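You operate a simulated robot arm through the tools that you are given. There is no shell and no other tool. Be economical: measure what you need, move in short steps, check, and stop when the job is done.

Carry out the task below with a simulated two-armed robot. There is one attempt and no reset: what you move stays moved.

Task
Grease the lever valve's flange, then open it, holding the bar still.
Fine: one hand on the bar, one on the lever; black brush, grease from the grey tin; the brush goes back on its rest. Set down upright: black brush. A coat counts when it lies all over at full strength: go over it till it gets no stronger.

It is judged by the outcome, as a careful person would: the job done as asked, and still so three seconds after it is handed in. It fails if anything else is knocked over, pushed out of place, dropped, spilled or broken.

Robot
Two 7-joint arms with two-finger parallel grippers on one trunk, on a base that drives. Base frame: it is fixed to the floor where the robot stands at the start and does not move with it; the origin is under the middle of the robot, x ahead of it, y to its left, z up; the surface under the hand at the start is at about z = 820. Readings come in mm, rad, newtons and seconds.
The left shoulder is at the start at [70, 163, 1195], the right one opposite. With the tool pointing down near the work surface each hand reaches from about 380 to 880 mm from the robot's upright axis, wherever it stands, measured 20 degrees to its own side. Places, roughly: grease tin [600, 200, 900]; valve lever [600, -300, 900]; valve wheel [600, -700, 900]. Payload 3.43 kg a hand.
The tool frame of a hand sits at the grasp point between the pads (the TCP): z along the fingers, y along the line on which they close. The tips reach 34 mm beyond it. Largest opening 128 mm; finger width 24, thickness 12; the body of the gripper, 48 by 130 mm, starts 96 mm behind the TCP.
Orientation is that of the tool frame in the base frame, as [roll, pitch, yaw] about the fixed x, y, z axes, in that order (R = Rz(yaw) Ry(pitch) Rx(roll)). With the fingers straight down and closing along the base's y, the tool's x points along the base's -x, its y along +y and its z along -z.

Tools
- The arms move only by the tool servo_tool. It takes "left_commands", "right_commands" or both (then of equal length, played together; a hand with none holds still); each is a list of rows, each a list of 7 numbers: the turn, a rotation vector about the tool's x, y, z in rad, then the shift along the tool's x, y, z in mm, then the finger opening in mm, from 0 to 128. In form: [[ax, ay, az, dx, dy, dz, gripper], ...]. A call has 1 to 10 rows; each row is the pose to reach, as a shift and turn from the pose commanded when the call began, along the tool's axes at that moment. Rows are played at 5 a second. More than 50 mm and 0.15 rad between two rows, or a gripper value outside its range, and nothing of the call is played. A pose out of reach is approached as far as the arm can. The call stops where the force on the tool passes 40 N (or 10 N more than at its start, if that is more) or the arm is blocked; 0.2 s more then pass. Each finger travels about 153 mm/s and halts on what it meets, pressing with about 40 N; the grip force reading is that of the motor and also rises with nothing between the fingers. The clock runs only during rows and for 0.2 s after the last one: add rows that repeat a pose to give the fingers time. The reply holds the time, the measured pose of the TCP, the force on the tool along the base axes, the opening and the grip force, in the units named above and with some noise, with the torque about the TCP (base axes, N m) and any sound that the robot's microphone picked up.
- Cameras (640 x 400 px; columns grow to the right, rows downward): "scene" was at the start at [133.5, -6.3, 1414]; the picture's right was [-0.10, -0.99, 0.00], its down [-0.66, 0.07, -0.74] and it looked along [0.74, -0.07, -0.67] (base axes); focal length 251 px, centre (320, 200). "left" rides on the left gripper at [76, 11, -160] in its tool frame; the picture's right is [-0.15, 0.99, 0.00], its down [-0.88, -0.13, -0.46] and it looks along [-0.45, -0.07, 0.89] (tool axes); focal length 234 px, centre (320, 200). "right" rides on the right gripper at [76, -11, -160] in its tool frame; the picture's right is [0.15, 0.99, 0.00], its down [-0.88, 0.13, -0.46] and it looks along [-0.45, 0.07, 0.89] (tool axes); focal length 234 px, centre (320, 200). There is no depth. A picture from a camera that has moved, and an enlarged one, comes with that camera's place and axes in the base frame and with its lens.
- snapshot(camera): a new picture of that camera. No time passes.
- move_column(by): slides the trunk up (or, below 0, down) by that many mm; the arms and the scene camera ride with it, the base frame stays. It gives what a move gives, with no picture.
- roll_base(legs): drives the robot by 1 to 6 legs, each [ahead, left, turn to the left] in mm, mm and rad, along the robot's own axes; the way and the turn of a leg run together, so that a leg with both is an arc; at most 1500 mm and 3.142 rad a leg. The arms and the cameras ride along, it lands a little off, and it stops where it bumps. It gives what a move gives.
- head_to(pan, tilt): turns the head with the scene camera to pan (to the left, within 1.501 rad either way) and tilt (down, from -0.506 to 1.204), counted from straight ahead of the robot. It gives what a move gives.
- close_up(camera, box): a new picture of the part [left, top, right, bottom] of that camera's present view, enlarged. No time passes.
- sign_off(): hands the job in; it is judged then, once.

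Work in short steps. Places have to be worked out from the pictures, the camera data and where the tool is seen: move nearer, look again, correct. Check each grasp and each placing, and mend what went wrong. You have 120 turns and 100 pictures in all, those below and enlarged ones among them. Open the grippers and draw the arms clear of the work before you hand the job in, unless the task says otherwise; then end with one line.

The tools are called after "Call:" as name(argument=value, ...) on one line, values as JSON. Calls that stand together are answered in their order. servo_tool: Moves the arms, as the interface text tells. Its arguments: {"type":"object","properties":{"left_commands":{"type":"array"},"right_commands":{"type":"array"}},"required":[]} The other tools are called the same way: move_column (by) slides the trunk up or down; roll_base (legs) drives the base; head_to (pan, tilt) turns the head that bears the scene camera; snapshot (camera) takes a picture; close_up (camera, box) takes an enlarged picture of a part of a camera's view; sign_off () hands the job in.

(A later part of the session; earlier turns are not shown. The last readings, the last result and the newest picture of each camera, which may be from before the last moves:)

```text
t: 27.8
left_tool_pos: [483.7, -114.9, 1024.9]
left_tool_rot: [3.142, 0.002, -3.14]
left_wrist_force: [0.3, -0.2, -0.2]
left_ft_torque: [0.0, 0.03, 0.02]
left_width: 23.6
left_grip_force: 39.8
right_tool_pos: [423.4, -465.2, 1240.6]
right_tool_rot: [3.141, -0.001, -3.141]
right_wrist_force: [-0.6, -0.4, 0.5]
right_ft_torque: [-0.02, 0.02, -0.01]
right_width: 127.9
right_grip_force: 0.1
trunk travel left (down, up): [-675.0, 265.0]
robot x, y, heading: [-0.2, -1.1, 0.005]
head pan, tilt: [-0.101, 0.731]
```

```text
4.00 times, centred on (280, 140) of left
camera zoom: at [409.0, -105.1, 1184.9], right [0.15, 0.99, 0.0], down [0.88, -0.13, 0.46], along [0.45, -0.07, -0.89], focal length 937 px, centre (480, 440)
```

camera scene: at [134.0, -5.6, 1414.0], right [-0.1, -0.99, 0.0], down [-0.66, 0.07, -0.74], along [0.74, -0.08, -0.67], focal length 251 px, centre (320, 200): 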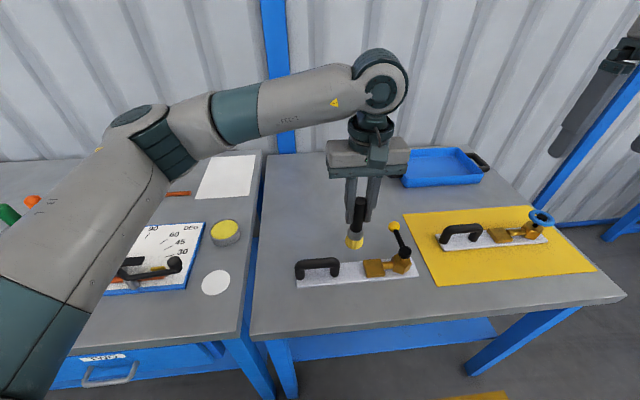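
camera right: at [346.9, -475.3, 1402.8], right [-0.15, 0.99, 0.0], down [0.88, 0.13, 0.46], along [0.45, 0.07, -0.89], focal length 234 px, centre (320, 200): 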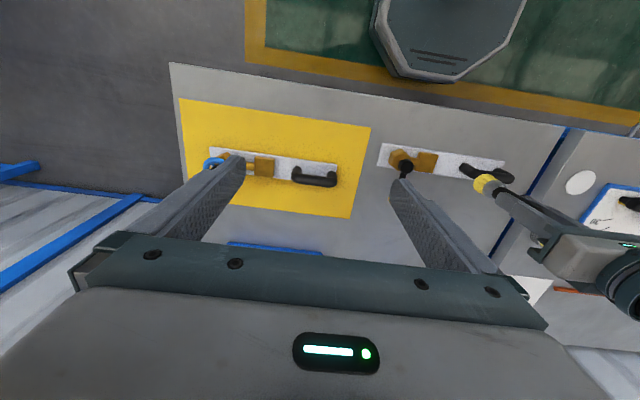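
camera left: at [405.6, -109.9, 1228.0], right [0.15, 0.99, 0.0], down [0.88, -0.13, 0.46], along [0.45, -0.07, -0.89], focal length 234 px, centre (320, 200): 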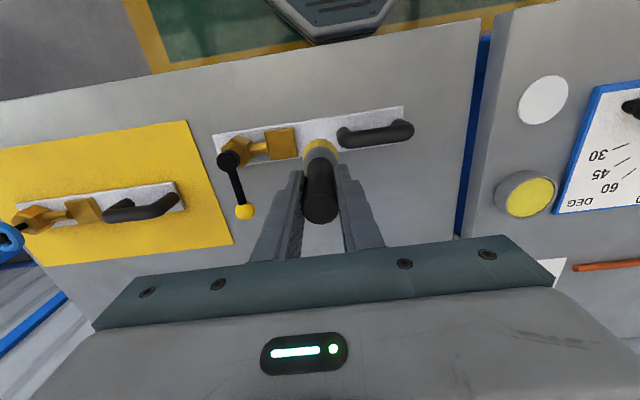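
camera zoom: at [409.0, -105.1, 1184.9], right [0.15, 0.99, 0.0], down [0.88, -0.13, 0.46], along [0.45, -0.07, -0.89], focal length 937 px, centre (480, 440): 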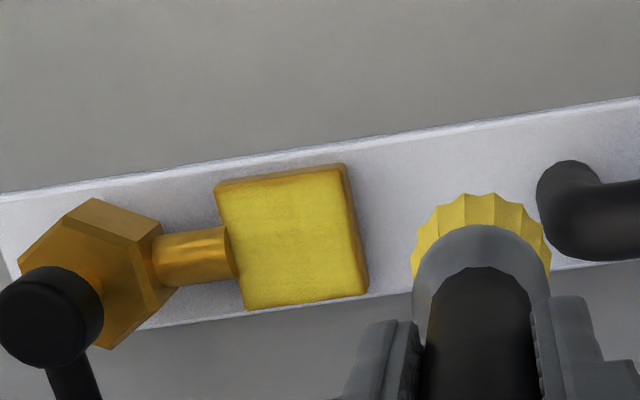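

That pass barely touched (force about 0) because the brush slid up about 2 mm in the grip. I go over it again 2-3 mm lower.

Call:
servo_tool(left_commands=[[0, 0, 0, 0, -40, 25, 10], [0, 0, 0, 0, -70, 55, 10], [0, 0, 0, 0, -70, 70, 10], [0, 0, 0, 0, -70, 72.5, 10], [0, 0, 0, 8, -70, 72.5, 10], [0, 0, 0, 8, -62, 72.5, 10], [0, 0, 0, -8, -62, 72.5, 10], [0, 0, 0, -8, -70, 72.5, 10]])

Call:
servo_tool(left_commands=[[0, 0, 0, 0, -8, 0, 10], [0, 0, 0, 8, -8, 0, 10], [0, 0, 0, 16, -8, 0, 10], [0, 0, 0, 18, 0, 0, 10], [0, 0, 0, 18, 10, 0, 10], [0, 0, 0, 8, 10, 0, 10], [0, 0, 0, -2, 10, 0, 10], [0, 0, 0, -2, 0, 0, 10], [0, 0, 0, 8, 0, 0, 10]])

```text
t: 29.6
left_tool_pos: [492.4, -185.0, 955.2]
left_tool_rot: [-3.141, 0.003, -3.139]
left_wrist_force: [-0.2, 7.8, 20.0]
left_ft_torque: [0.67, 0.08, 0.0]
left_width: 23.2
left_grip_force: 39.5
right_tool_pos: [420.8, -463.4, 1241.9]
right_tool_rot: [-3.14, 0.001, -3.14]
right_wrist_force: [0.1, 0.1, 1.2]
right_ft_torque: [0.03, -0.01, 0.0]
right_width: 127.9
right_grip_force: 0.0
trunk travel left (down, up): [-675.0, 265.0]
robot x, y, heading: [-3.2, -2.1, -0.003]
head pan, tilt: [-0.101, 0.731]
```

```text
t: 31.6
left_tool_pos: [486.1, -185.3, 954.7]
left_tool_rot: [-3.141, 0.003, -3.14]
left_wrist_force: [7.1, 2.1, 22.9]
left_ft_torque: [0.15, -0.82, 0.0]
left_width: 23.2
left_grip_force: 39.2
right_tool_pos: [421.4, -463.7, 1241.5]
right_tool_rot: [-3.141, -0.001, 3.141]
right_wrist_force: [0.1, 0.6, 0.1]
right_ft_torque: [0.0, 0.03, 0.01]
right_width: 128.0
right_grip_force: 0.1
trunk travel left (down, up): [-675.0, 265.0]
robot x, y, heading: [2.3, -2.5, 0.004]
head pan, tilt: [-0.101, 0.731]
```

Good contact (~20 N). I lift and check coat and brush seat.

Call:
servo_tool(left_commands=[[0, 0, 0, 0, 0, -25, 10], [0, 0, 0, 0, 35, -50, 10], [0, 0, 0, 0, 70, -73, 10], [0, 0, 0, 0, 70, -73, 10]])

Call:
close_up(camera="scene", box=[350, 200, 430, 290])

Call:
close_up(camera="left", box=[200, 90, 360, 190])

```text
t: 32.6
left_tool_pos: [482.3, -117.2, 1026.9]
left_tool_rot: [3.14, -0.001, -3.142]
left_wrist_force: [0.0, -0.8, -0.1]
left_ft_torque: [0.0, 0.03, -0.03]
left_width: 23.5
left_grip_force: 39.4
right_tool_pos: [423.4, -465.4, 1240.5]
right_tool_rot: [3.14, 0.0, 3.141]
right_wrist_force: [-0.1, -0.6, -0.8]
right_ft_torque: [0.03, 0.04, 0.0]
right_width: 128.1
right_grip_force: 0.1
trunk travel left (down, up): [-675.0, 265.0]
robot x, y, heading: [-1.9, -2.9, -0.005]
head pan, tilt: [-0.101, 0.731]
```

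```text
4.44 times, centred on (390, 245) of scene
camera zoom: at [133.6, -8.0, 1414.0], right [-0.1, -0.99, 0.0], down [-0.66, 0.07, -0.74], along [0.74, -0.07, -0.67], focal length 1115 px, centre (9, 0)
```

zoom: 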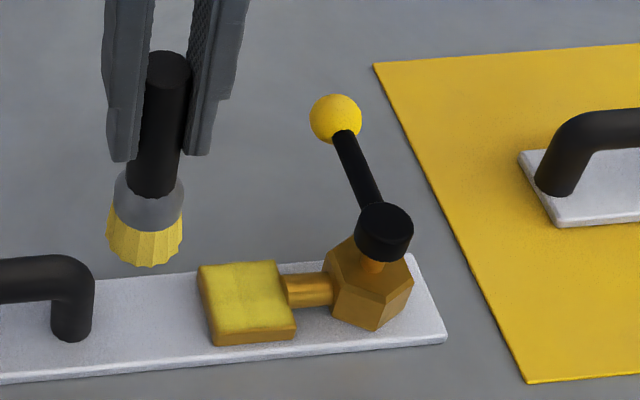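

```text
4.00 times, centred on (280, 140) of left
camera zoom: at [407.7, -107.5, 1186.8], right [0.15, 0.99, 0.0], down [0.88, -0.13, 0.46], along [0.45, -0.07, -0.89], focal length 937 px, centre (480, 440)
```

zoom: 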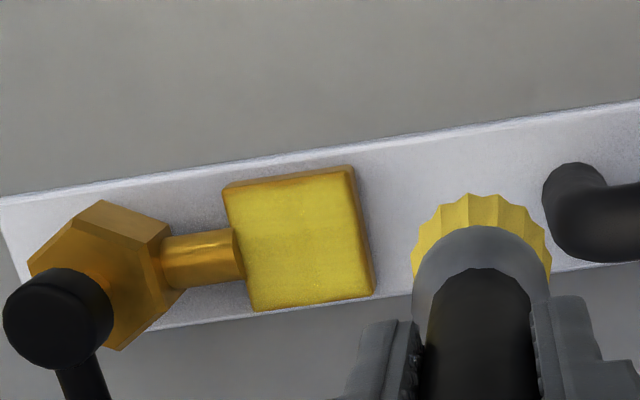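

Improving, but the bristles look paler; I go back to the tin for more grease.

Call:
servo_tool(left_commands=[[0, 0, 0, -10, 30, -20, 10], [0, 0, 0, -27, 72, -30, 10], [0, 0, 0, -44, 114, -35, 10], [0, 0, 0, -61, 156, -35, 10], [0, 0, 0, -78, 198, -35, 10], [0, 0, 0, -95, 240, -35, 10], [0, 0, 0, -112, 280, -35, 10], [0, 0, 0, -130, 310, -30, 10], [0, 0, 0, -143, 329, -15, 10], [0, 0, 0, -143, 329, 0, 10]])

Call:
close_up(camera="scene", box=[160, 160, 300, 260])

```text
t: 34.8
left_tool_pos: [626.6, 213.8, 1024.8]
left_tool_rot: [-3.14, 0.001, -3.141]
left_wrist_force: [-0.4, 0.8, -0.9]
left_ft_torque: [0.01, 0.02, 0.01]
left_width: 23.4
left_grip_force: 40.3
right_tool_pos: [422.5, -463.8, 1240.8]
right_tool_rot: [-3.14, 0.0, -3.141]
right_wrist_force: [1.1, 0.7, -0.8]
right_ft_torque: [-0.01, -0.02, -0.03]
right_width: 128.0
right_grip_force: 0.0
trunk travel left (down, up): [-675.0, 265.0]
robot x, y, heading: [-0.3, -0.2, -0.0]
head pan, tilt: [-0.101, 0.731]
```

```text
4.00 times, centred on (230, 210) of scene
camera zoom: at [133.6, -6.4, 1414.0], right [-0.1, -0.99, 0.0], down [-0.66, 0.07, -0.74], along [0.74, -0.07, -0.67], focal length 1004 px, centre (680, 160)
```

zoom: 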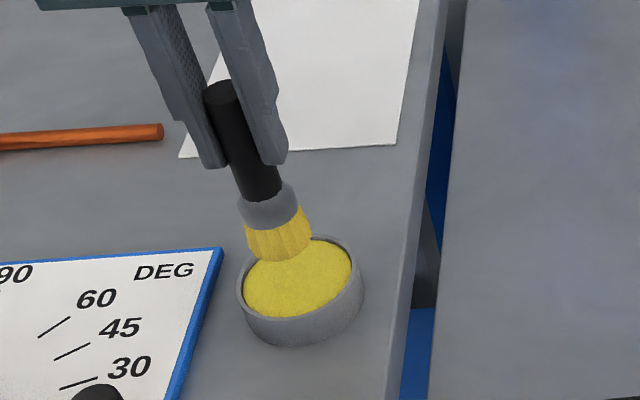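

Aligned above the tin. Dipping until light contact, then lifting.

Call:
servo_tool(left_commands=[[0, 0, 0, 0, -1, 25, 10], [0, 0, 0, 0, -1, 36, 10], [0, 0, 0, 0, -1, 40, 10], [0, 0, 0, 0, -1, 43, 10], [0, 0, 0, 0, -1, 45, 10], [0, 0, 0, 0, -1, 45, 10]])

Call:
servo_tool(left_commands=[[0, 0, 0, 0, 0, -20, 10], [0, 0, 0, 0, 0, -60, 10], [0, 0, 0, 0, 0, -90, 10], [0, 0, 0, 0, 0, -90, 10]])

Call:
close_up(camera="scene", box=[160, 140, 300, 260])

```text
t: 36.2
left_tool_pos: [624.8, 212.4, 984.8]
left_tool_rot: [-3.14, 0.005, -3.141]
left_wrist_force: [1.4, 5.7, 38.4]
left_ft_torque: [0.62, -0.2, 0.0]
left_width: 23.1
left_grip_force: 40.4
right_tool_pos: [420.8, -463.8, 1244.1]
right_tool_rot: [3.141, 0.004, -3.141]
right_wrist_force: [-0.5, 0.2, 0.8]
right_ft_torque: [-0.01, 0.01, 0.02]
right_width: 128.0
right_grip_force: 0.1
trunk travel left (down, up): [-675.0, 265.0]
robot x, y, heading: [-0.8, -3.0, 0.0]
head pan, tilt: [-0.101, 0.731]
```

```text
t: 37.2
left_tool_pos: [627.1, 213.1, 1071.4]
left_tool_rot: [-3.141, -0.002, -3.141]
left_wrist_force: [-0.1, -0.1, -0.5]
left_ft_torque: [-0.02, 0.01, 0.01]
left_width: 23.8
left_grip_force: 40.1
right_tool_pos: [423.1, -463.7, 1241.3]
right_tool_rot: [3.141, 0.0, 3.141]
right_wrist_force: [-0.1, 0.4, 0.0]
right_ft_torque: [0.01, 0.0, 0.01]
right_width: 127.9
right_grip_force: 0.1
trunk travel left (down, up): [-675.0, 265.0]
robot x, y, heading: [-6.1, -1.7, 0.002]
head pan, tilt: [-0.101, 0.731]
```

```text
3.33 times, centred on (230, 200) of scene
camera zoom: at [133.8, -6.0, 1414.0], right [-0.1, -0.99, 0.0], down [-0.66, 0.07, -0.74], along [0.74, -0.07, -0.67], focal length 836 px, centre (620, 200)
```

zoom: 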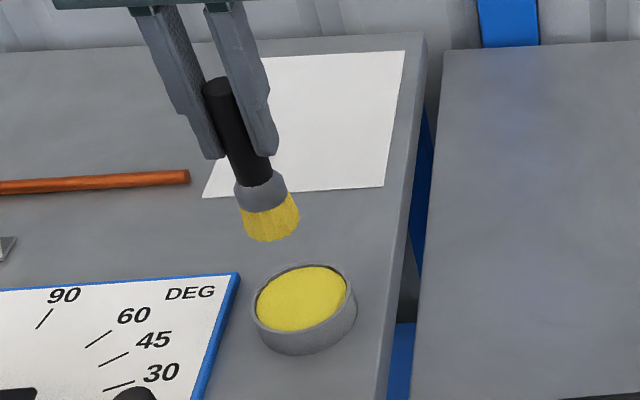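

Freshly loaded. Back to the flange.

Call:
servo_tool(left_commands=[[0, 0, 0, 16, -43, 0, 10], [0, 0, 0, 32, -86, 0, 10], [0, 0, 0, 48, -129, 0, 10], [0, 0, 0, 64, -172, 0, 10], [0, 0, 0, 80, -215, 0, 10], [0, 0, 0, 96, -258, 0, 10], [0, 0, 0, 112, -301, 0, 10], [0, 0, 0, 128, -344, 10, 10], [0, 0, 0, 142, -380, 30, 10], [0, 0, 0, 142, -398, 70, 10]])

Call:
servo_tool(left_commands=[[0, 0, 0, 0, 0, 30, 10], [0, 0, 0, 0, 0, 44, 10], [0, 0, 0, 0, 0, 47, 10], [0, 0, 0, 8, 0, 47, 10], [0, 0, 0, 9, 8, 47, 10], [0, 0, 0, 0, 9, 47, 10], [0, 0, 0, -9, 9, 47, 10], [0, 0, 0, -9, 0, 47, 10], [0, 0, 0, -9, -9, 47, 10], [0, 0, 0, 0, -9, 47, 10]])

Call:
servo_tool(left_commands=[[0, 0, 0, 9, 0, 0, 10], [0, 0, 0, 10, 9, 0, 10], [0, 0, 0, 0, 9, 0, 10], [0, 0, 0, 10, 18, 0, 10], [0, 0, 0, 0, 18, 0, 10], [0, 0, 0, -10, 18, 0, 10], [0, 0, 0, -10, 9, 0, 10], [0, 0, 0, -10, 0, 0, 10], [0, 0, 0, 0, 0, 0, 10], [0, 0, 0, 0, 9, 0, 10]])

Call:
servo_tool(left_commands=[[0, 0, 0, 0, 0, -25, 10], [0, 0, 0, 0, 35, -50, 10], [0, 0, 0, 0, 70, -73, 10], [0, 0, 0, 0, 70, -73, 10]])

Call:
close_up(camera="scene", box=[350, 200, 430, 290])

Call:
close_up(camera="left", box=[200, 90, 360, 190])

```text
t: 39.4
left_tool_pos: [485.0, -184.7, 998.8]
left_tool_rot: [3.141, -0.004, -3.141]
left_wrist_force: [-0.4, 0.6, -1.1]
left_ft_torque: [0.01, 0.02, -0.02]
left_width: 23.4
left_grip_force: 40.0
right_tool_pos: [423.4, -464.3, 1241.1]
right_tool_rot: [-3.141, -0.001, -3.141]
right_wrist_force: [-0.2, -0.5, -0.9]
right_ft_torque: [0.02, 0.04, -0.04]
right_width: 128.0
right_grip_force: 0.0
trunk travel left (down, up): [-675.0, 265.0]
robot x, y, heading: [0.6, 1.0, -0.003]
head pan, tilt: [-0.101, 0.731]
```

```text
t: 41.6
left_tool_pos: [484.4, -195.2, 953.7]
left_tool_rot: [-3.14, 0.001, 3.141]
left_wrist_force: [-0.5, 0.5, -0.5]
left_ft_torque: [0.02, 0.01, -0.02]
left_width: 23.2
left_grip_force: 39.9
right_tool_pos: [422.6, -463.5, 1241.0]
right_tool_rot: [-3.141, -0.002, -3.141]
right_wrist_force: [0.4, 0.7, 0.3]
right_ft_torque: [0.01, -0.05, -0.01]
right_width: 127.9
right_grip_force: 0.0
trunk travel left (down, up): [-675.0, 265.0]
robot x, y, heading: [-0.1, -2.7, -0.003]
head pan, tilt: [-0.101, 0.731]
```

```text
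t: 43.8
left_tool_pos: [484.1, -185.7, 953.8]
left_tool_rot: [-3.14, 0.0, -3.141]
left_wrist_force: [-0.1, -0.4, -1.3]
left_ft_torque: [-0.02, 0.01, 0.04]
left_width: 23.4
left_grip_force: 40.6
right_tool_pos: [422.8, -463.9, 1241.6]
right_tool_rot: [3.141, 0.0, -3.142]
right_wrist_force: [0.2, -0.1, -0.6]
right_ft_torque: [-0.03, 0.0, -0.01]
right_width: 127.9
right_grip_force: 0.0
trunk travel left (down, up): [-675.0, 265.0]
robot x, y, heading: [-1.9, 1.0, 0.0]
head pan, tilt: [-0.101, 0.731]
```

```text
t: 44.8
left_tool_pos: [485.1, -117.9, 1028.2]
left_tool_rot: [3.14, 0.0, 3.141]
left_wrist_force: [-0.2, 0.0, -0.6]
left_ft_torque: [0.0, 0.0, 0.04]
left_width: 23.6
left_grip_force: 40.3
right_tool_pos: [422.5, -466.3, 1241.0]
right_tool_rot: [3.141, 0.0, 3.141]
right_wrist_force: [0.1, 0.0, -0.5]
right_ft_torque: [0.01, 0.02, 0.02]
right_width: 128.0
right_grip_force: 0.0
trunk travel left (down, up): [-675.0, 265.0]
robot x, y, heading: [-3.2, -0.5, 0.001]
head pan, tilt: [-0.101, 0.731]
```

```text
4.44 times, centred on (390, 245) of scene
camera zoom: at [133.6, -8.0, 1414.0], right [-0.1, -0.99, 0.0], down [-0.66, 0.07, -0.74], along [0.74, -0.07, -0.67], focal length 1115 px, centre (9, 0)
```

zoom: 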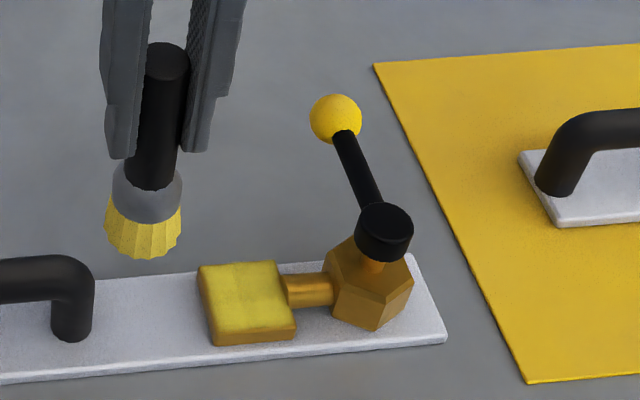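

```text
4.00 times, centred on (280, 140) of left
camera zoom: at [409.6, -107.0, 1186.9], right [0.15, 0.99, 0.0], down [0.88, -0.13, 0.46], along [0.45, -0.07, -0.89], focal length 937 px, centre (480, 440)
```

zoom: 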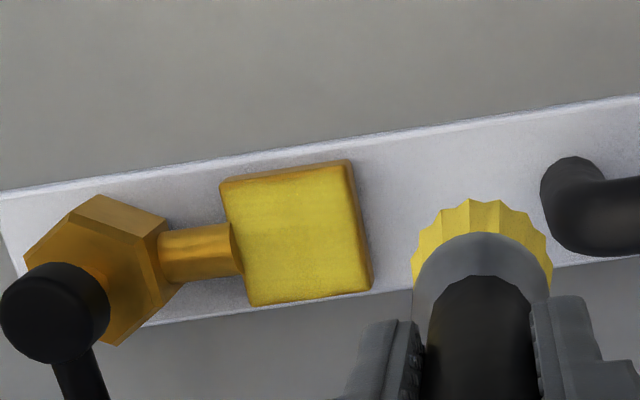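

The dip pushed the brush about 4 mm further up in the grip, so that pass missed. I lower again until contact is felt.

Call:
servo_tool(left_commands=[[0, 0, 0, 0, -40, 25, 10], [0, 0, 0, 0, -70, 55, 10], [0, 0, 0, 0, -70, 72, 10], [0, 0, 0, 0, -70, 76, 10], [0, 0, 0, 0, -70, 78, 10], [0, 0, 0, 0, -70, 79, 10]])

```text
t: 46.2
left_tool_pos: [484.0, -185.9, 951.3]
left_tool_rot: [-3.139, 0.005, -3.14]
left_wrist_force: [3.9, 0.4, 26.1]
left_ft_torque: [0.15, -0.43, 0.0]
left_width: 23.6
left_grip_force: 40.0
right_tool_pos: [420.9, -464.5, 1243.3]
right_tool_rot: [3.141, 0.0, 3.141]
right_wrist_force: [0.4, 0.5, -0.9]
right_ft_torque: [0.0, -0.01, 0.06]
right_width: 127.9
right_grip_force: 0.2
trunk travel left (down, up): [-675.0, 265.0]
robot x, y, heading: [1.8, 2.0, -0.001]
head pan, tilt: [-0.101, 0.731]
```

Contact 26 N; I back off 1.5 mm and stroke the whole face.

Call:
servo_tool(left_commands=[[0, 0, 0, 8, 0, -1.5, 10], [0, 0, 0, 9, 9, -1.5, 10], [0, 0, 0, 0, 9, -1.5, 10], [0, 0, 0, -9, 9, -1.5, 10], [0, 0, 0, -9, 0, -1.5, 10], [0, 0, 0, -9, -9, -1.5, 10], [0, 0, 0, 0, -9, -1.5, 10], [0, 0, 0, 9, -9, -1.5, 10], [0, 0, 0, 9, 0, -1.5, 10], [0, 0, 0, 0, 0, -1.5, 10]])

Call:
servo_tool(left_commands=[[0, 0, 0, 12, 0, 0, 10], [0, 0, 0, 12, 9, 0, 10], [0, 0, 0, 0, 11, 0, 10], [0, 0, 0, -12, 11, 0, 10], [0, 0, 0, -12, 0, 0, 10], [0, 0, 0, -12, -9, 0, 10], [0, 0, 0, 0, -9, 0, 10], [0, 0, 0, 12, -9, 0, 10], [0, 0, 0, 12, 0, 0, 10], [0, 0, 0, 0, 0, 0, 10]])

Call:
servo_tool(left_commands=[[0, 0, 0, 0, 0, -25, 10], [0, 0, 0, 0, 35, -50, 10], [0, 0, 0, 0, 70, -77, 10], [0, 0, 0, 0, 70, -77, 10]])

Call:
close_up(camera="scene", box=[350, 200, 430, 290])

Call:
close_up(camera="left", box=[200, 90, 360, 190])

```text
t: 48.4
left_tool_pos: [480.8, -186.2, 950.1]
left_tool_rot: [3.141, -0.001, 3.14]
left_wrist_force: [-7.2, -2.2, 21.5]
left_ft_torque: [-0.13, 0.96, 0.04]
left_width: 23.5
left_grip_force: 40.1
right_tool_pos: [420.3, -463.5, 1243.7]
right_tool_rot: [-3.142, 0.002, -3.141]
right_wrist_force: [0.2, 0.4, -0.3]
right_ft_torque: [0.0, 0.03, -0.01]
right_width: 127.9
right_grip_force: 0.0
trunk travel left (down, up): [-675.0, 265.0]
robot x, y, heading: [-0.5, -1.8, 0.003]
head pan, tilt: [-0.101, 0.731]
```

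```text
t: 50.6
left_tool_pos: [483.3, -184.6, 949.8]
left_tool_rot: [3.141, -0.001, 3.141]
left_wrist_force: [-5.5, 0.8, 15.3]
left_ft_torque: [0.0, 0.8, -0.01]
left_width: 23.4
left_grip_force: 40.7
right_tool_pos: [420.9, -463.4, 1242.5]
right_tool_rot: [3.141, 0.002, -3.142]
right_wrist_force: [-0.1, -0.6, 0.6]
right_ft_torque: [-0.04, 0.01, 0.0]
right_width: 127.9
right_grip_force: 0.0
trunk travel left (down, up): [-675.0, 265.0]
robot x, y, heading: [0.6, -0.5, -0.002]
head pan, tilt: [-0.101, 0.731]
```

```text
t: 51.6
left_tool_pos: [488.0, -117.2, 1026.6]
left_tool_rot: [3.14, 0.0, 3.141]
left_wrist_force: [0.5, 0.3, -0.9]
left_ft_torque: [0.02, 0.03, -0.02]
left_width: 23.1
left_grip_force: 40.4
right_tool_pos: [422.4, -466.3, 1240.5]
right_tool_rot: [3.14, -0.001, -3.141]
right_wrist_force: [0.2, -0.4, -0.7]
right_ft_torque: [0.05, 0.0, -0.01]
right_width: 127.9
right_grip_force: 0.0
trunk travel left (down, up): [-675.0, 265.0]
robot x, y, heading: [-2.8, -0.4, -0.002]
head pan, tilt: [-0.101, 0.731]
```

```text
4.44 times, centred on (390, 245) of scene
camera zoom: at [133.5, -7.9, 1414.0], right [-0.1, -0.99, 0.0], down [-0.66, 0.07, -0.74], along [0.74, -0.07, -0.67], focal length 1115 px, centre (9, 0)
```

zoom: 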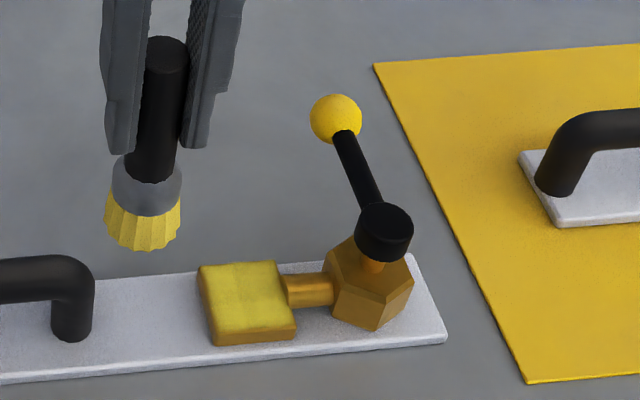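

```text
4.00 times, centred on (280, 140) of left
camera zoom: at [412.5, -107.5, 1186.5], right [0.15, 0.99, 0.0], down [0.88, -0.13, 0.46], along [0.45, -0.07, -0.89], focal length 937 px, centre (480, 440)
```

zoom: 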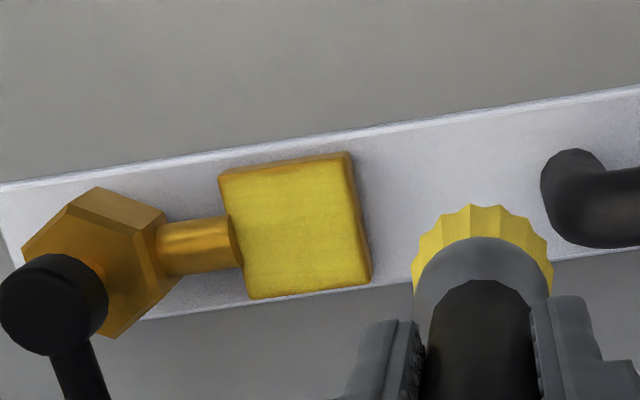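

I look at the coat closer.

Call:
close_up(camera="left", box=[250, 120, 298, 170])

Call:
close_up(camera="scene", box=[372, 255, 396, 275])

```text
8.00 times, centred on (274, 145) of left
camera zoom: at [412.5, -107.5, 1186.5], right [0.15, 0.99, 0.0], down [0.88, -0.13, 0.46], along [0.45, -0.07, -0.89], focal length 1873 px, centre (688, 640)
```

zoom: 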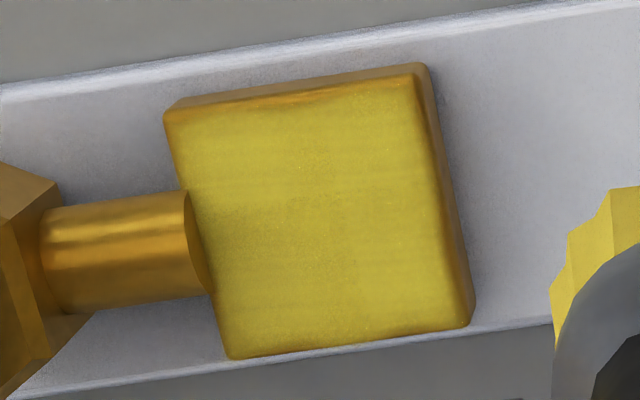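

```text
16.00 times, centred on (384, 265) of scene
camera zoom: at [133.5, -7.9, 1414.0], right [-0.1, -0.99, 0.0], down [-0.66, 0.07, -0.74], along [0.74, -0.07, -0.67], focal length 4014 px, centre (-704, -840)
```

zoom: 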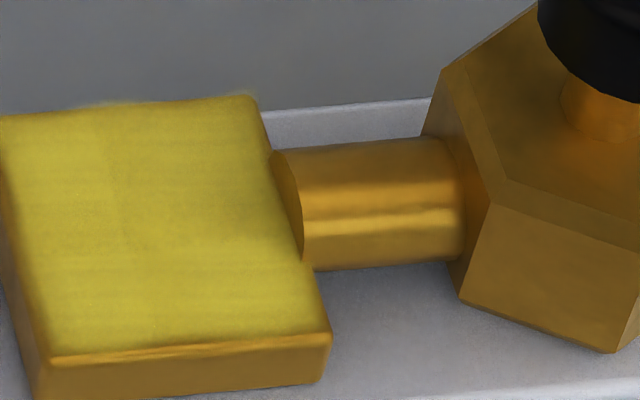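

Coat is strong but fades at the near (-x) and -y edges, and a bit uneven. Another pass, starting with contact finding, covering those edges.

Call:
servo_tool(left_commands=[[0, 0, 0, 0, -40, 25, 10], [0, 0, 0, 0, -70, 55, 10], [0, 0, 0, 0, -70, 75, 10], [0, 0, 0, 0, -70, 78, 10], [0, 0, 0, 0, -70, 79, 10], [0, 0, 0, 0, -70, 80, 10], [0, 0, 0, 0, -70, 80, 10]])

```text
t: 53.2
left_tool_pos: [485.5, -185.0, 949.9]
left_tool_rot: [-3.141, 0.005, -3.14]
left_wrist_force: [8.3, 1.3, 35.8]
left_ft_torque: [0.13, -0.58, -0.01]
left_width: 23.7
left_grip_force: 40.3
right_tool_pos: [421.8, -463.3, 1243.0]
right_tool_rot: [-3.141, 0.001, -3.141]
right_wrist_force: [0.3, -0.3, 0.3]
right_ft_torque: [-0.03, 0.0, -0.03]
right_width: 128.0
right_grip_force: 0.1
trunk travel left (down, up): [-675.0, 265.0]
robot x, y, heading: [2.4, -0.7, -0.003]
head pan, tilt: [-0.101, 0.731]
```

Back off 3 mm and stroke, extending to -x and -y.

Call:
servo_tool(left_commands=[[0, 0, 0, 8, 0, -3, 10], [0, 0, 0, 14, 0, -3, 10], [0, 0, 0, 14, 11, -3, 10], [0, 0, 0, 7, 11, -3, 10], [0, 0, 0, 7, 0, -3, 10], [0, 0, 0, 7, -13, -3, 10], [0, 0, 0, 14, -13, -3, 10], [0, 0, 0, 14, 0, -3, 10], [0, 0, 0, 4, 0, -3, 10], [0, 0, 0, 0, 0, -3, 10]])

Call:
servo_tool(left_commands=[[0, 0, 0, 0, -13, 0, 10], [0, 0, 0, -10, -13, 0, 10], [0, 0, 0, -10, 0, 0, 10], [0, 0, 0, -10, 10, 0, 10], [0, 0, 0, 0, 10, 0, 10], [0, 0, 0, 0, 0, 0, 10], [0, 0, 0, 12, 0, 0, 10], [0, 0, 0, 12, -10, 0, 10], [0, 0, 0, 12, 10, 0, 10], [0, 0, 0, 0, 0, 0, 10]])

Call:
servo_tool(left_commands=[[0, 0, 0, 0, 0, -25, 10], [0, 0, 0, 0, 35, -50, 10], [0, 0, 0, 0, 70, -77, 10], [0, 0, 0, 0, 70, -77, 10]])

Call:
close_up(camera="left", box=[250, 120, 298, 170])

Call:
close_up(camera="scene", box=[356, 225, 404, 275])

```text
t: 55.4
left_tool_pos: [484.7, -186.8, 947.9]
left_tool_rot: [3.141, 0.0, 3.141]
left_wrist_force: [-2.7, 0.2, 7.8]
left_ft_torque: [-0.06, 0.47, 0.0]
left_width: 23.5
left_grip_force: 40.3
right_tool_pos: [421.5, -466.0, 1241.4]
right_tool_rot: [3.141, -0.001, 3.14]
right_wrist_force: [-0.2, -1.1, 0.7]
right_ft_torque: [0.04, -0.03, 0.04]
right_width: 128.3
right_grip_force: 0.1
trunk travel left (down, up): [-675.0, 265.0]
robot x, y, heading: [2.4, 1.5, 0.003]
head pan, tilt: [-0.101, 0.731]
```

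```text
t: 57.6
left_tool_pos: [485.3, -185.9, 949.2]
left_tool_rot: [3.141, 0.0, -3.139]
left_wrist_force: [-0.3, 1.3, 5.7]
left_ft_torque: [0.19, 0.12, -0.04]
left_width: 23.5
left_grip_force: 40.4
right_tool_pos: [422.2, -465.7, 1241.2]
right_tool_rot: [3.141, -0.001, 3.141]
right_wrist_force: [-0.6, -0.1, -0.1]
right_ft_torque: [0.0, -0.01, -0.01]
right_width: 128.0
right_grip_force: 0.0
trunk travel left (down, up): [-675.0, 265.0]
robot x, y, heading: [0.7, -2.3, -0.001]
head pan, tilt: [-0.101, 0.731]
```

```text
t: 58.6
left_tool_pos: [484.5, -114.9, 1026.9]
left_tool_rot: [3.141, 0.001, -3.142]
left_wrist_force: [-1.0, -0.2, -1.1]
left_ft_torque: [0.04, 0.0, 0.02]
left_width: 23.4
left_grip_force: 40.0
right_tool_pos: [423.4, -465.0, 1241.5]
right_tool_rot: [3.141, 0.0, -3.141]
right_wrist_force: [-0.7, -0.4, 0.2]
right_ft_torque: [0.01, 0.02, 0.01]
right_width: 127.7
right_grip_force: 0.0
trunk travel left (down, up): [-675.0, 265.0]
robot x, y, heading: [-3.2, 1.8, 0.005]
head pan, tilt: [-0.101, 0.731]
```

```text
8.00 times, centred on (274, 145) of left
camera zoom: at [409.2, -104.5, 1186.5], right [0.15, 0.99, 0.0], down [0.88, -0.13, 0.46], along [0.45, -0.07, -0.89], focal length 1873 px, centre (688, 640)
```

zoom: 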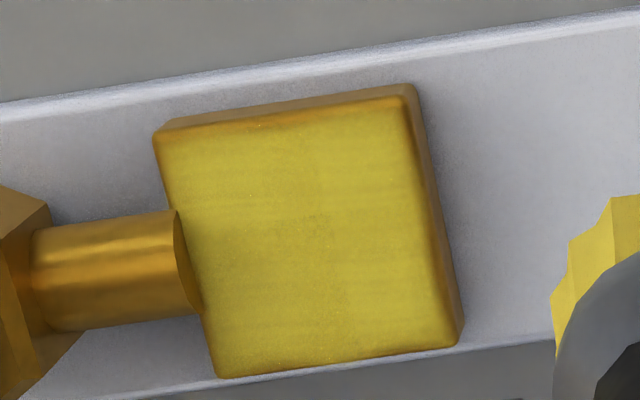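

```text
8.00 times, centred on (380, 250) of scene
camera zoom: at [133.7, -8.0, 1414.0], right [-0.1, -0.99, 0.0], down [-0.66, 0.07, -0.74], along [0.74, -0.07, -0.67], focal length 2007 px, centre (-160, -200)
```

zoom: 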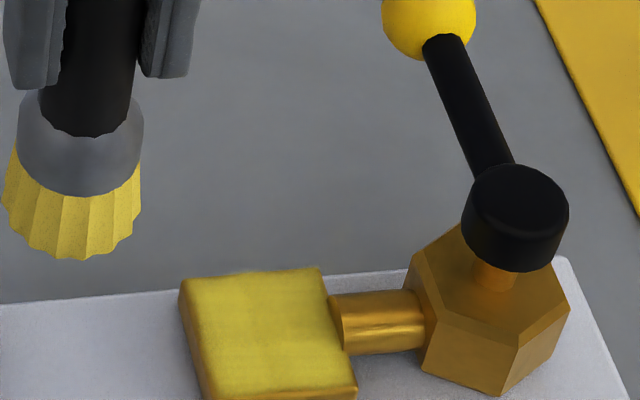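

Quite even now, but the bristles are pale. I reload once more to verify the coat no longer strengthens; dipping more lightly this time.

Call:
servo_tool(left_commands=[[0, 0, 0, -10, 30, -20, 10], [0, 0, 0, -27, 72, -30, 10], [0, 0, 0, -44, 114, -35, 10], [0, 0, 0, -61, 156, -35, 10], [0, 0, 0, -78, 198, -35, 10], [0, 0, 0, -95, 240, -35, 10], [0, 0, 0, -112, 280, -35, 10], [0, 0, 0, -130, 310, -30, 10], [0, 0, 0, -142, 328, -15, 10], [0, 0, 0, -142, 328, 10, 10]])

Call:
servo_tool(left_commands=[[0, 0, 0, 0, 0, 25, 10], [0, 0, 0, 0, 0, 34, 10], [0, 0, 0, 0, 0, 37, 10], [0, 0, 0, 0, 0, 39, 10], [0, 0, 0, 0, 0, 39, 10]])

Call:
close_up(camera="scene", box=[180, 180, 280, 260])

```text
t: 60.8
left_tool_pos: [627.9, 212.5, 1016.3]
left_tool_rot: [-3.14, -0.001, 3.14]
left_wrist_force: [-0.2, -0.2, -0.8]
left_ft_torque: [-0.01, -0.01, -0.02]
left_width: 23.6
left_grip_force: 39.5
right_tool_pos: [422.3, -463.3, 1241.5]
right_tool_rot: [3.139, -0.001, -3.141]
right_wrist_force: [0.0, -0.4, -0.3]
right_ft_torque: [-0.01, -0.02, -0.03]
right_width: 128.0
right_grip_force: 0.0
trunk travel left (down, up): [-675.0, 265.0]
robot x, y, heading: [-0.3, 1.8, -0.001]
head pan, tilt: [-0.101, 0.731]
```

```text
t: 62.0
left_tool_pos: [626.1, 212.4, 981.7]
left_tool_rot: [-3.141, 0.008, -3.14]
left_wrist_force: [8.0, 5.3, 36.7]
left_ft_torque: [0.69, -0.44, -0.04]
left_width: 23.7
left_grip_force: 40.8
right_tool_pos: [419.7, -464.8, 1243.1]
right_tool_rot: [-3.14, 0.005, 3.141]
right_wrist_force: [-0.6, -0.5, 0.3]
right_ft_torque: [0.04, 0.02, 0.01]
right_width: 128.0
right_grip_force: 0.0
trunk travel left (down, up): [-675.0, 265.0]
robot x, y, heading: [2.7, -1.9, -0.001]
head pan, tilt: [-0.101, 0.731]
```

```text
5.00 times, centred on (230, 220) of scene
camera zoom: at [130.5, -7.0, 1414.8], right [-0.1, -0.99, 0.0], down [-0.66, 0.07, -0.75], along [0.74, -0.07, -0.67], focal length 1254 px, centre (770, 100)
```

zoom: 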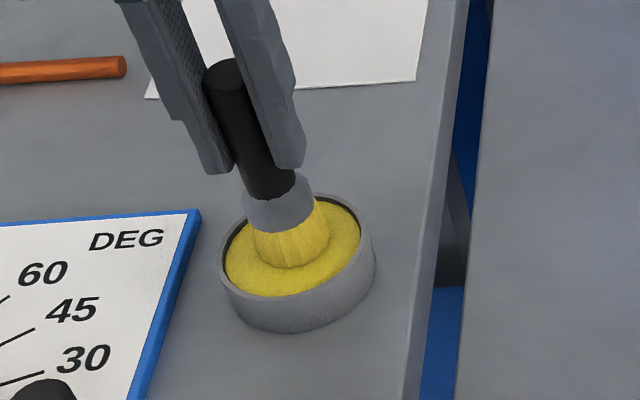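

Loaded. Lift, return to the flange and find contact.

Call:
servo_tool(left_commands=[[0, 0, 0, 0, 0, -45, 10], [0, 0, 0, 0, 0, -85, 10], [0, 0, 0, 16, -43, -90, 10], [0, 0, 0, 32, -86, -90, 10], [0, 0, 0, 48, -129, -90, 10], [0, 0, 0, 64, -172, -90, 10], [0, 0, 0, 80, -215, -90, 10], [0, 0, 0, 96, -258, -90, 10], [0, 0, 0, 112, -301, -90, 10], [0, 0, 0, 128, -344, -80, 10]])

Call:
servo_tool(left_commands=[[0, 0, 0, 7, -30, 30, 10], [0, 0, 0, 15, -54, 65, 10], [0, 0, 0, 15, -54, 95, 10], [0, 0, 0, 15, -54, 105, 10], [0, 0, 0, 15, -54, 107, 10], [0, 0, 0, 15, -54, 108, 10], [0, 0, 0, 15, -54, 108, 10]])

```text
t: 64.2
left_tool_pos: [499.5, -133.5, 1055.3]
left_tool_rot: [3.141, 0.001, -3.14]
left_wrist_force: [-0.4, -0.4, -1.3]
left_ft_torque: [0.03, 0.01, -0.02]
left_width: 23.3
left_grip_force: 40.3
right_tool_pos: [423.6, -466.3, 1240.4]
right_tool_rot: [3.14, -0.002, -3.14]
right_wrist_force: [0.5, -0.3, 0.4]
right_ft_torque: [0.04, -0.01, 0.0]
right_width: 128.1
right_grip_force: 0.1
trunk travel left (down, up): [-675.0, 265.0]
robot x, y, heading: [1.6, 1.6, -0.002]
head pan, tilt: [-0.101, 0.731]
```

```text
t: 65.8
left_tool_pos: [483.9, -187.6, 949.9]
left_tool_rot: [3.141, 0.001, -3.141]
left_wrist_force: [-0.4, -0.3, -0.9]
left_ft_torque: [0.0, 0.0, -0.02]
left_width: 23.2
left_grip_force: 39.8
right_tool_pos: [423.5, -464.6, 1242.2]
right_tool_rot: [-3.141, -0.001, -3.141]
right_wrist_force: [0.9, 0.0, -0.3]
right_ft_torque: [0.03, -0.04, 0.03]
right_width: 128.0
right_grip_force: 0.0
trunk travel left (down, up): [-675.0, 265.0]
robot x, y, heading: [2.0, -1.3, -0.001]
head pan, tilt: [-0.101, 0.731]
```

Not yet touching; lower 1 mm at a time.

Call:
servo_tool(left_commands=[[0, 0, 0, 0, 0, 1, 10], [0, 0, 0, 0, 0, 2, 10], [0, 0, 0, 0, 0, 3, 10], [0, 0, 0, 0, 0, 4, 10]])

```text
t: 66.8
left_tool_pos: [482.7, -186.3, 948.0]
left_tool_rot: [-3.138, 0.005, -3.14]
left_wrist_force: [5.3, -1.7, 32.1]
left_ft_torque: [-0.13, -0.14, 0.05]
left_width: 23.6
left_grip_force: 40.3
right_tool_pos: [419.4, -464.2, 1243.1]
right_tool_rot: [3.141, 0.001, 3.141]
right_wrist_force: [0.4, -0.5, -0.3]
right_ft_torque: [0.01, 0.0, -0.01]
right_width: 128.0
right_grip_force: 0.0
trunk travel left (down, up): [-675.0, 265.0]
robot x, y, heading: [-1.3, -1.8, 0.0]
head pan, tilt: [-0.101, 0.731]
```

Contact. Back off 2 mm and make two full-coverage passes.

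Call:
servo_tool(left_commands=[[0, 0, 0, 8, 0, -2, 10], [0, 0, 0, 14, 0, -2, 10], [0, 0, 0, 14, 11, -2, 10], [0, 0, 0, 7, 11, -2, 10], [0, 0, 0, 7, 0, -2, 10], [0, 0, 0, 7, -13, -2, 10], [0, 0, 0, 14, -13, -2, 10], [0, 0, 0, 14, 0, -2, 10], [0, 0, 0, 4, 0, -2, 10], [0, 0, 0, 0, 0, -2, 10]])

Call:
servo_tool(left_commands=[[0, 0, 0, 0, -13, 0, 10], [0, 0, 0, -12, -13, 0, 10], [0, 0, 0, -12, 0, 0, 10], [0, 0, 0, -12, 10, 0, 10], [0, 0, 0, 0, 10, 0, 10], [0, 0, 0, 0, 0, 0, 10], [0, 0, 0, 12, 0, 0, 10], [0, 0, 0, 12, -10, 0, 10], [0, 0, 0, 12, 10, 0, 10], [0, 0, 0, 0, 0, 0, 10]])

Call:
servo_tool(left_commands=[[0, 0, 0, 0, 0, -25, 10], [0, 0, 0, 0, 35, -50, 10], [0, 0, 0, 0, 70, -77, 10], [0, 0, 0, 0, 70, -77, 10]])

Call:
close_up(camera="left", box=[250, 120, 298, 170])

Call:
close_up(camera="scene", box=[356, 225, 404, 275])

```text
t: 69.0
left_tool_pos: [483.7, -186.0, 948.1]
left_tool_rot: [3.141, -0.001, 3.141]
left_wrist_force: [-1.4, -0.3, 3.2]
left_ft_torque: [-0.09, 0.23, -0.02]
left_width: 23.3
left_grip_force: 40.3
right_tool_pos: [421.3, -463.8, 1241.6]
right_tool_rot: [-3.141, 0.0, 3.141]
right_wrist_force: [-0.5, -0.7, 0.5]
right_ft_torque: [0.03, 0.0, -0.01]
right_width: 128.0
right_grip_force: 0.1
trunk travel left (down, up): [-675.0, 265.0]
robot x, y, heading: [-0.9, -0.6, 0.001]
head pan, tilt: [-0.101, 0.731]
```

```text
t: 71.2
left_tool_pos: [483.0, -185.9, 947.8]
left_tool_rot: [3.14, 0.0, -3.14]
left_wrist_force: [-0.4, 0.9, 3.0]
left_ft_torque: [0.11, 0.07, -0.03]
left_width: 23.2
left_grip_force: 40.3
right_tool_pos: [422.9, -464.8, 1241.3]
right_tool_rot: [3.141, 0.001, 3.141]
right_wrist_force: [-0.5, -0.4, 0.4]
right_ft_torque: [0.02, 0.01, -0.02]
right_width: 128.1
right_grip_force: 0.1
trunk travel left (down, up): [-675.0, 265.0]
robot x, y, heading: [-0.3, 3.6, -0.005]
head pan, tilt: [-0.101, 0.731]
```

```text
t: 72.2
left_tool_pos: [483.7, -117.9, 1027.1]
left_tool_rot: [3.141, -0.001, 3.142]
left_wrist_force: [-0.6, -0.5, -1.0]
left_ft_torque: [0.02, -0.02, 0.01]
left_width: 23.4
left_grip_force: 40.2
right_tool_pos: [423.2, -465.5, 1240.4]
right_tool_rot: [3.14, 0.0, -3.142]
right_wrist_force: [-0.2, 0.0, 0.0]
right_ft_torque: [0.05, 0.01, -0.02]
right_width: 128.2
right_grip_force: 0.0
trunk travel left (down, up): [-675.0, 265.0]
robot x, y, heading: [0.7, 1.8, -0.005]
head pan, tilt: [-0.101, 0.731]
```

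```text
8.00 times, centred on (274, 145) of left
camera zoom: at [408.5, -106.9, 1185.6], right [0.15, 0.99, 0.0], down [0.88, -0.13, 0.46], along [0.45, -0.07, -0.89], focal length 1873 px, centre (688, 640)
```

zoom: 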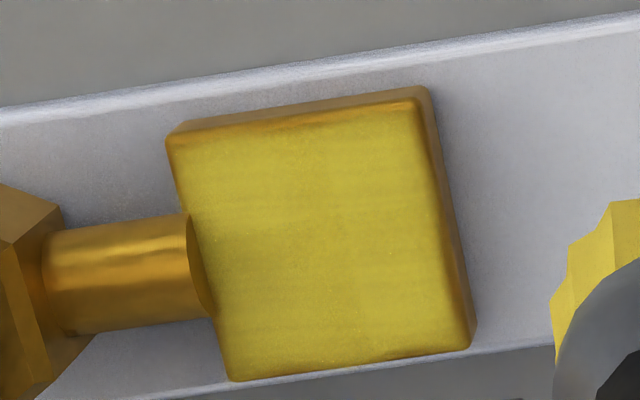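

```text
8.00 times, centred on (380, 250) of scene
camera zoom: at [133.7, -8.0, 1414.0], right [-0.1, -0.99, 0.0], down [-0.66, 0.07, -0.74], along [0.74, -0.07, -0.67], focal length 2007 px, centre (-160, -200)
```

zoom: 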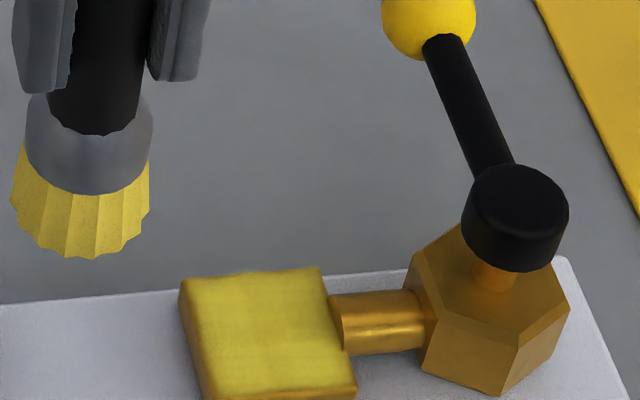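

The colour did not get any stronger after reloading: the coat is saturated. Now I bring the brush back above its rest.

Call:
servo_tool(left_commands=[[0, 0, 0, 0, 40, -10, 10], [0, 0, 0, 0, 85, -15, 10], [0, 0, 0, 0, 130, -15, 10], [0, 0, 0, 2, 175, -15, 10], [0, 0, 0, 4, 220, -15, 10], [0, 0, 0, 5, 260, -15, 10], [0, 0, 0, 5, 300, -15, 10], [0, 0, 0, 5, 327, 0, 10], [0, 0, 0, 5, 327, 30, 10], [0, 0, 0, 5, 327, 40, 10]])

Call:
close_up(camera="scene", box=[170, 200, 270, 310])

Call:
close_up(camera="left", box=[240, 90, 400, 240])

Call:
close_up(camera="right", box=[520, 130, 640, 250])

```text
t: 74.4
left_tool_pos: [476.6, 212.2, 984.3]
left_tool_rot: [-3.141, 0.0, -3.141]
left_wrist_force: [-0.4, 0.4, -0.9]
left_ft_torque: [-0.01, 0.01, 0.01]
left_width: 23.6
left_grip_force: 40.1
right_tool_pos: [422.3, -464.0, 1242.0]
right_tool_rot: [-3.141, -0.001, 3.14]
right_wrist_force: [0.2, -0.3, 0.1]
right_ft_torque: [0.0, 0.0, 0.0]
right_width: 128.0
right_grip_force: 0.1
trunk travel left (down, up): [-675.0, 265.0]
robot x, y, heading: [3.3, -1.3, 0.0]
head pan, tilt: [-0.101, 0.731]
```

```text
3.64 times, centred on (220, 255) of scene
camera zoom: at [133.3, -5.9, 1414.1], right [-0.1, -0.99, 0.0], down [-0.66, 0.07, -0.74], along [0.74, -0.08, -0.67], focal length 912 px, centre (684, 0)
```

zoom: 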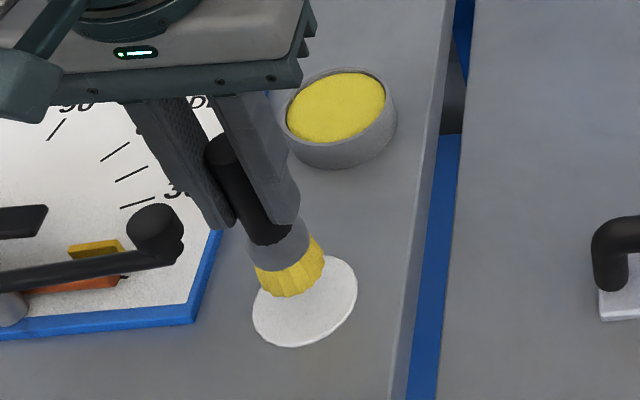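

```text
2.67 times, centred on (320, 165) of left
camera zoom: at [402.4, 222.9, 1144.5], right [0.15, 0.99, 0.0], down [0.88, -0.13, 0.46], along [0.45, -0.07, -0.89], focal length 624 px, centre (320, 293)
```

zoom: 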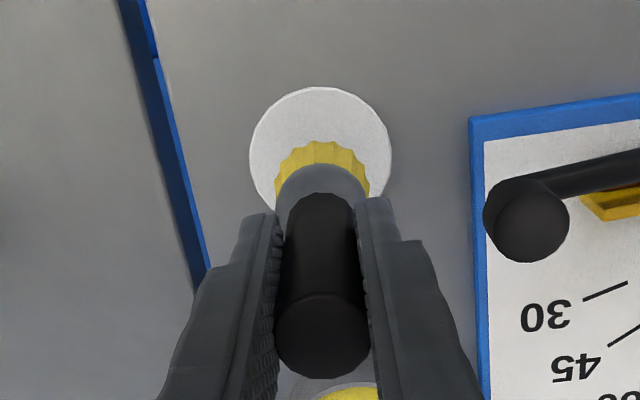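

```text
3.33 times, centred on (580, 190) of right
camera zoom: at [346.2, -475.5, 1402.9], right [-0.15, 0.99, 0.0], down [0.88, 0.13, 0.46], along [0.45, 0.07, -0.89], focal length 781 px, centre (-547, 233)
```

zoom: 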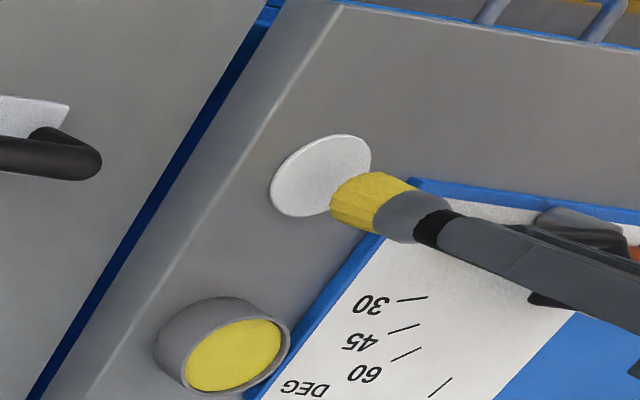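

The brush sits centred over the disc and vertical. I lower in small steps to light contact (expected near TCP z 947).

Call:
servo_tool(left_commands=[[0, 0, 0, 0, -1, 20, 10], [0, 0, 0, 0, -1, 30, 10], [0, 0, 0, 0, -1, 33, 10], [0, 0, 0, 0, -1, 35, 10], [0, 0, 0, 0, -1, 36, 10], [0, 0, 0, 0, -1, 36, 10]])

```text
t: 75.8
left_tool_pos: [477.0, 209.3, 951.4]
left_tool_rot: [-3.141, 0.004, -3.141]
left_wrist_force: [3.4, 1.2, 38.3]
left_ft_torque: [0.15, -0.38, 0.02]
left_width: 23.8
left_grip_force: 40.0
right_tool_pos: [420.0, -465.9, 1242.1]
right_tool_rot: [3.141, 0.001, -3.142]
right_wrist_force: [-0.3, 0.3, 0.0]
right_ft_torque: [0.01, -0.02, 0.02]
right_width: 128.0
right_grip_force: 0.1
trunk travel left (down, up): [-675.0, 265.0]
robot x, y, heading: [2.0, -0.0, 0.0]
head pan, tilt: [-0.101, 0.731]
```

Already seated (38 N). Ease up 3 mm to unload, then open the fingers.

Call:
servo_tool(left_commands=[[0, 0, 0, 0, 0, -3, 10], [0, 0, 0, 0, 0, -3, 10], [0, 0, 0, 0, 0, -3, 10]])

Call:
close_up(camera="scene", box=[170, 200, 270, 310])

```text
t: 76.6
left_tool_pos: [476.5, 208.1, 951.4]
left_tool_rot: [-3.141, -0.001, -3.142]
left_wrist_force: [4.0, -0.1, 12.5]
left_ft_torque: [-0.09, -0.45, -0.04]
left_width: 23.4
left_grip_force: 39.1
right_tool_pos: [422.3, -465.1, 1241.1]
right_tool_rot: [3.141, -0.001, 3.14]
right_wrist_force: [0.1, -0.4, -0.1]
right_ft_torque: [0.01, -0.03, 0.01]
right_width: 128.1
right_grip_force: 0.0
trunk travel left (down, up): [-675.0, 265.0]
robot x, y, heading: [-1.8, -1.3, 0.0]
head pan, tilt: [-0.101, 0.731]
```

```text
3.64 times, centred on (220, 255) of scene
camera zoom: at [132.8, -7.0, 1413.9], right [-0.1, -0.99, 0.0], down [-0.66, 0.07, -0.74], along [0.74, -0.07, -0.67], focal length 912 px, centre (684, 0)
```

zoom: 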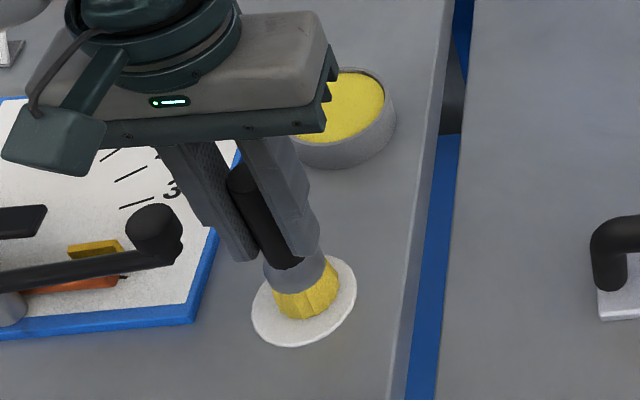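

Seated on the disc with 12 N left. Ease 1.5 mm more and open gently.

Call:
servo_tool(left_commands=[[0, 0, 0, 0, 0, -1.5, 10], [0, 0, 0, 0, 0, -1.5, 20], [0, 0, 0, 0, 0, -1.5, 26], [0, 0, 0, 0, 0, -1.5, 32], [0, 0, 0, 0, 0, -1.5, 45], [0, 0, 0, 0, 0, -1.5, 70], [0, 0, 0, 0, 0, -1.5, 70]])

Call:
close_up(camera="scene", box=[170, 200, 270, 310])

Call:
snapshot(camera="left")

```text
t: 78.2
left_tool_pos: [478.0, 210.8, 953.3]
left_tool_rot: [3.141, -0.001, -3.142]
left_wrist_force: [-1.2, 0.7, -0.1]
left_ft_torque: [-0.04, 0.01, 0.01]
left_width: 70.0
left_grip_force: 0.1
right_tool_pos: [421.8, -464.7, 1241.0]
right_tool_rot: [3.141, 0.0, -3.141]
right_wrist_force: [-0.4, 0.3, -0.3]
right_ft_torque: [-0.01, -0.04, 0.0]
right_width: 128.2
right_grip_force: 0.1
trunk travel left (down, up): [-675.0, 265.0]
robot x, y, heading: [-3.8, -0.3, 0.001]
head pan, tilt: [-0.101, 0.731]
```

```text
3.64 times, centred on (220, 255) of scene
camera zoom: at [133.4, -6.3, 1414.0], right [-0.1, -0.99, 0.0], down [-0.66, 0.07, -0.74], along [0.74, -0.07, -0.67], focal length 912 px, centre (684, 0)
```

zoom: 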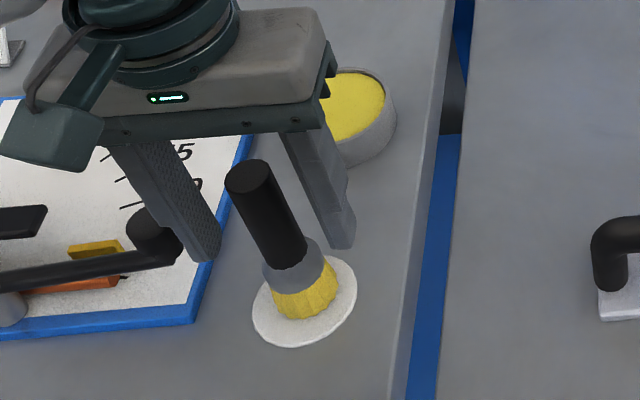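

```text
42 pictures are left
camera left: at [403.4, 220.3, 1112.6], right [0.15, 0.99, 0.0], down [0.88, -0.13, 0.46], along [0.45, -0.07, -0.89], focal length 234 px, centre (320, 200)
```

left: 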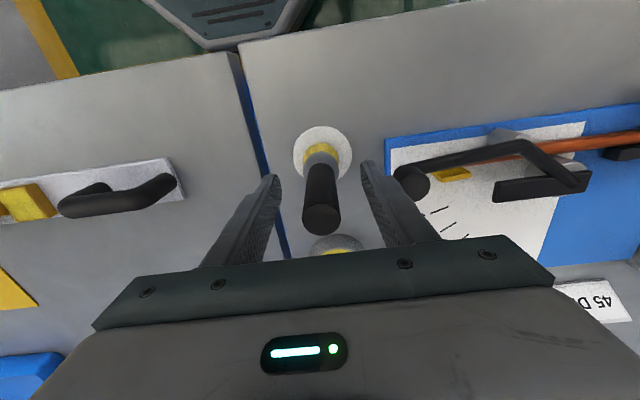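

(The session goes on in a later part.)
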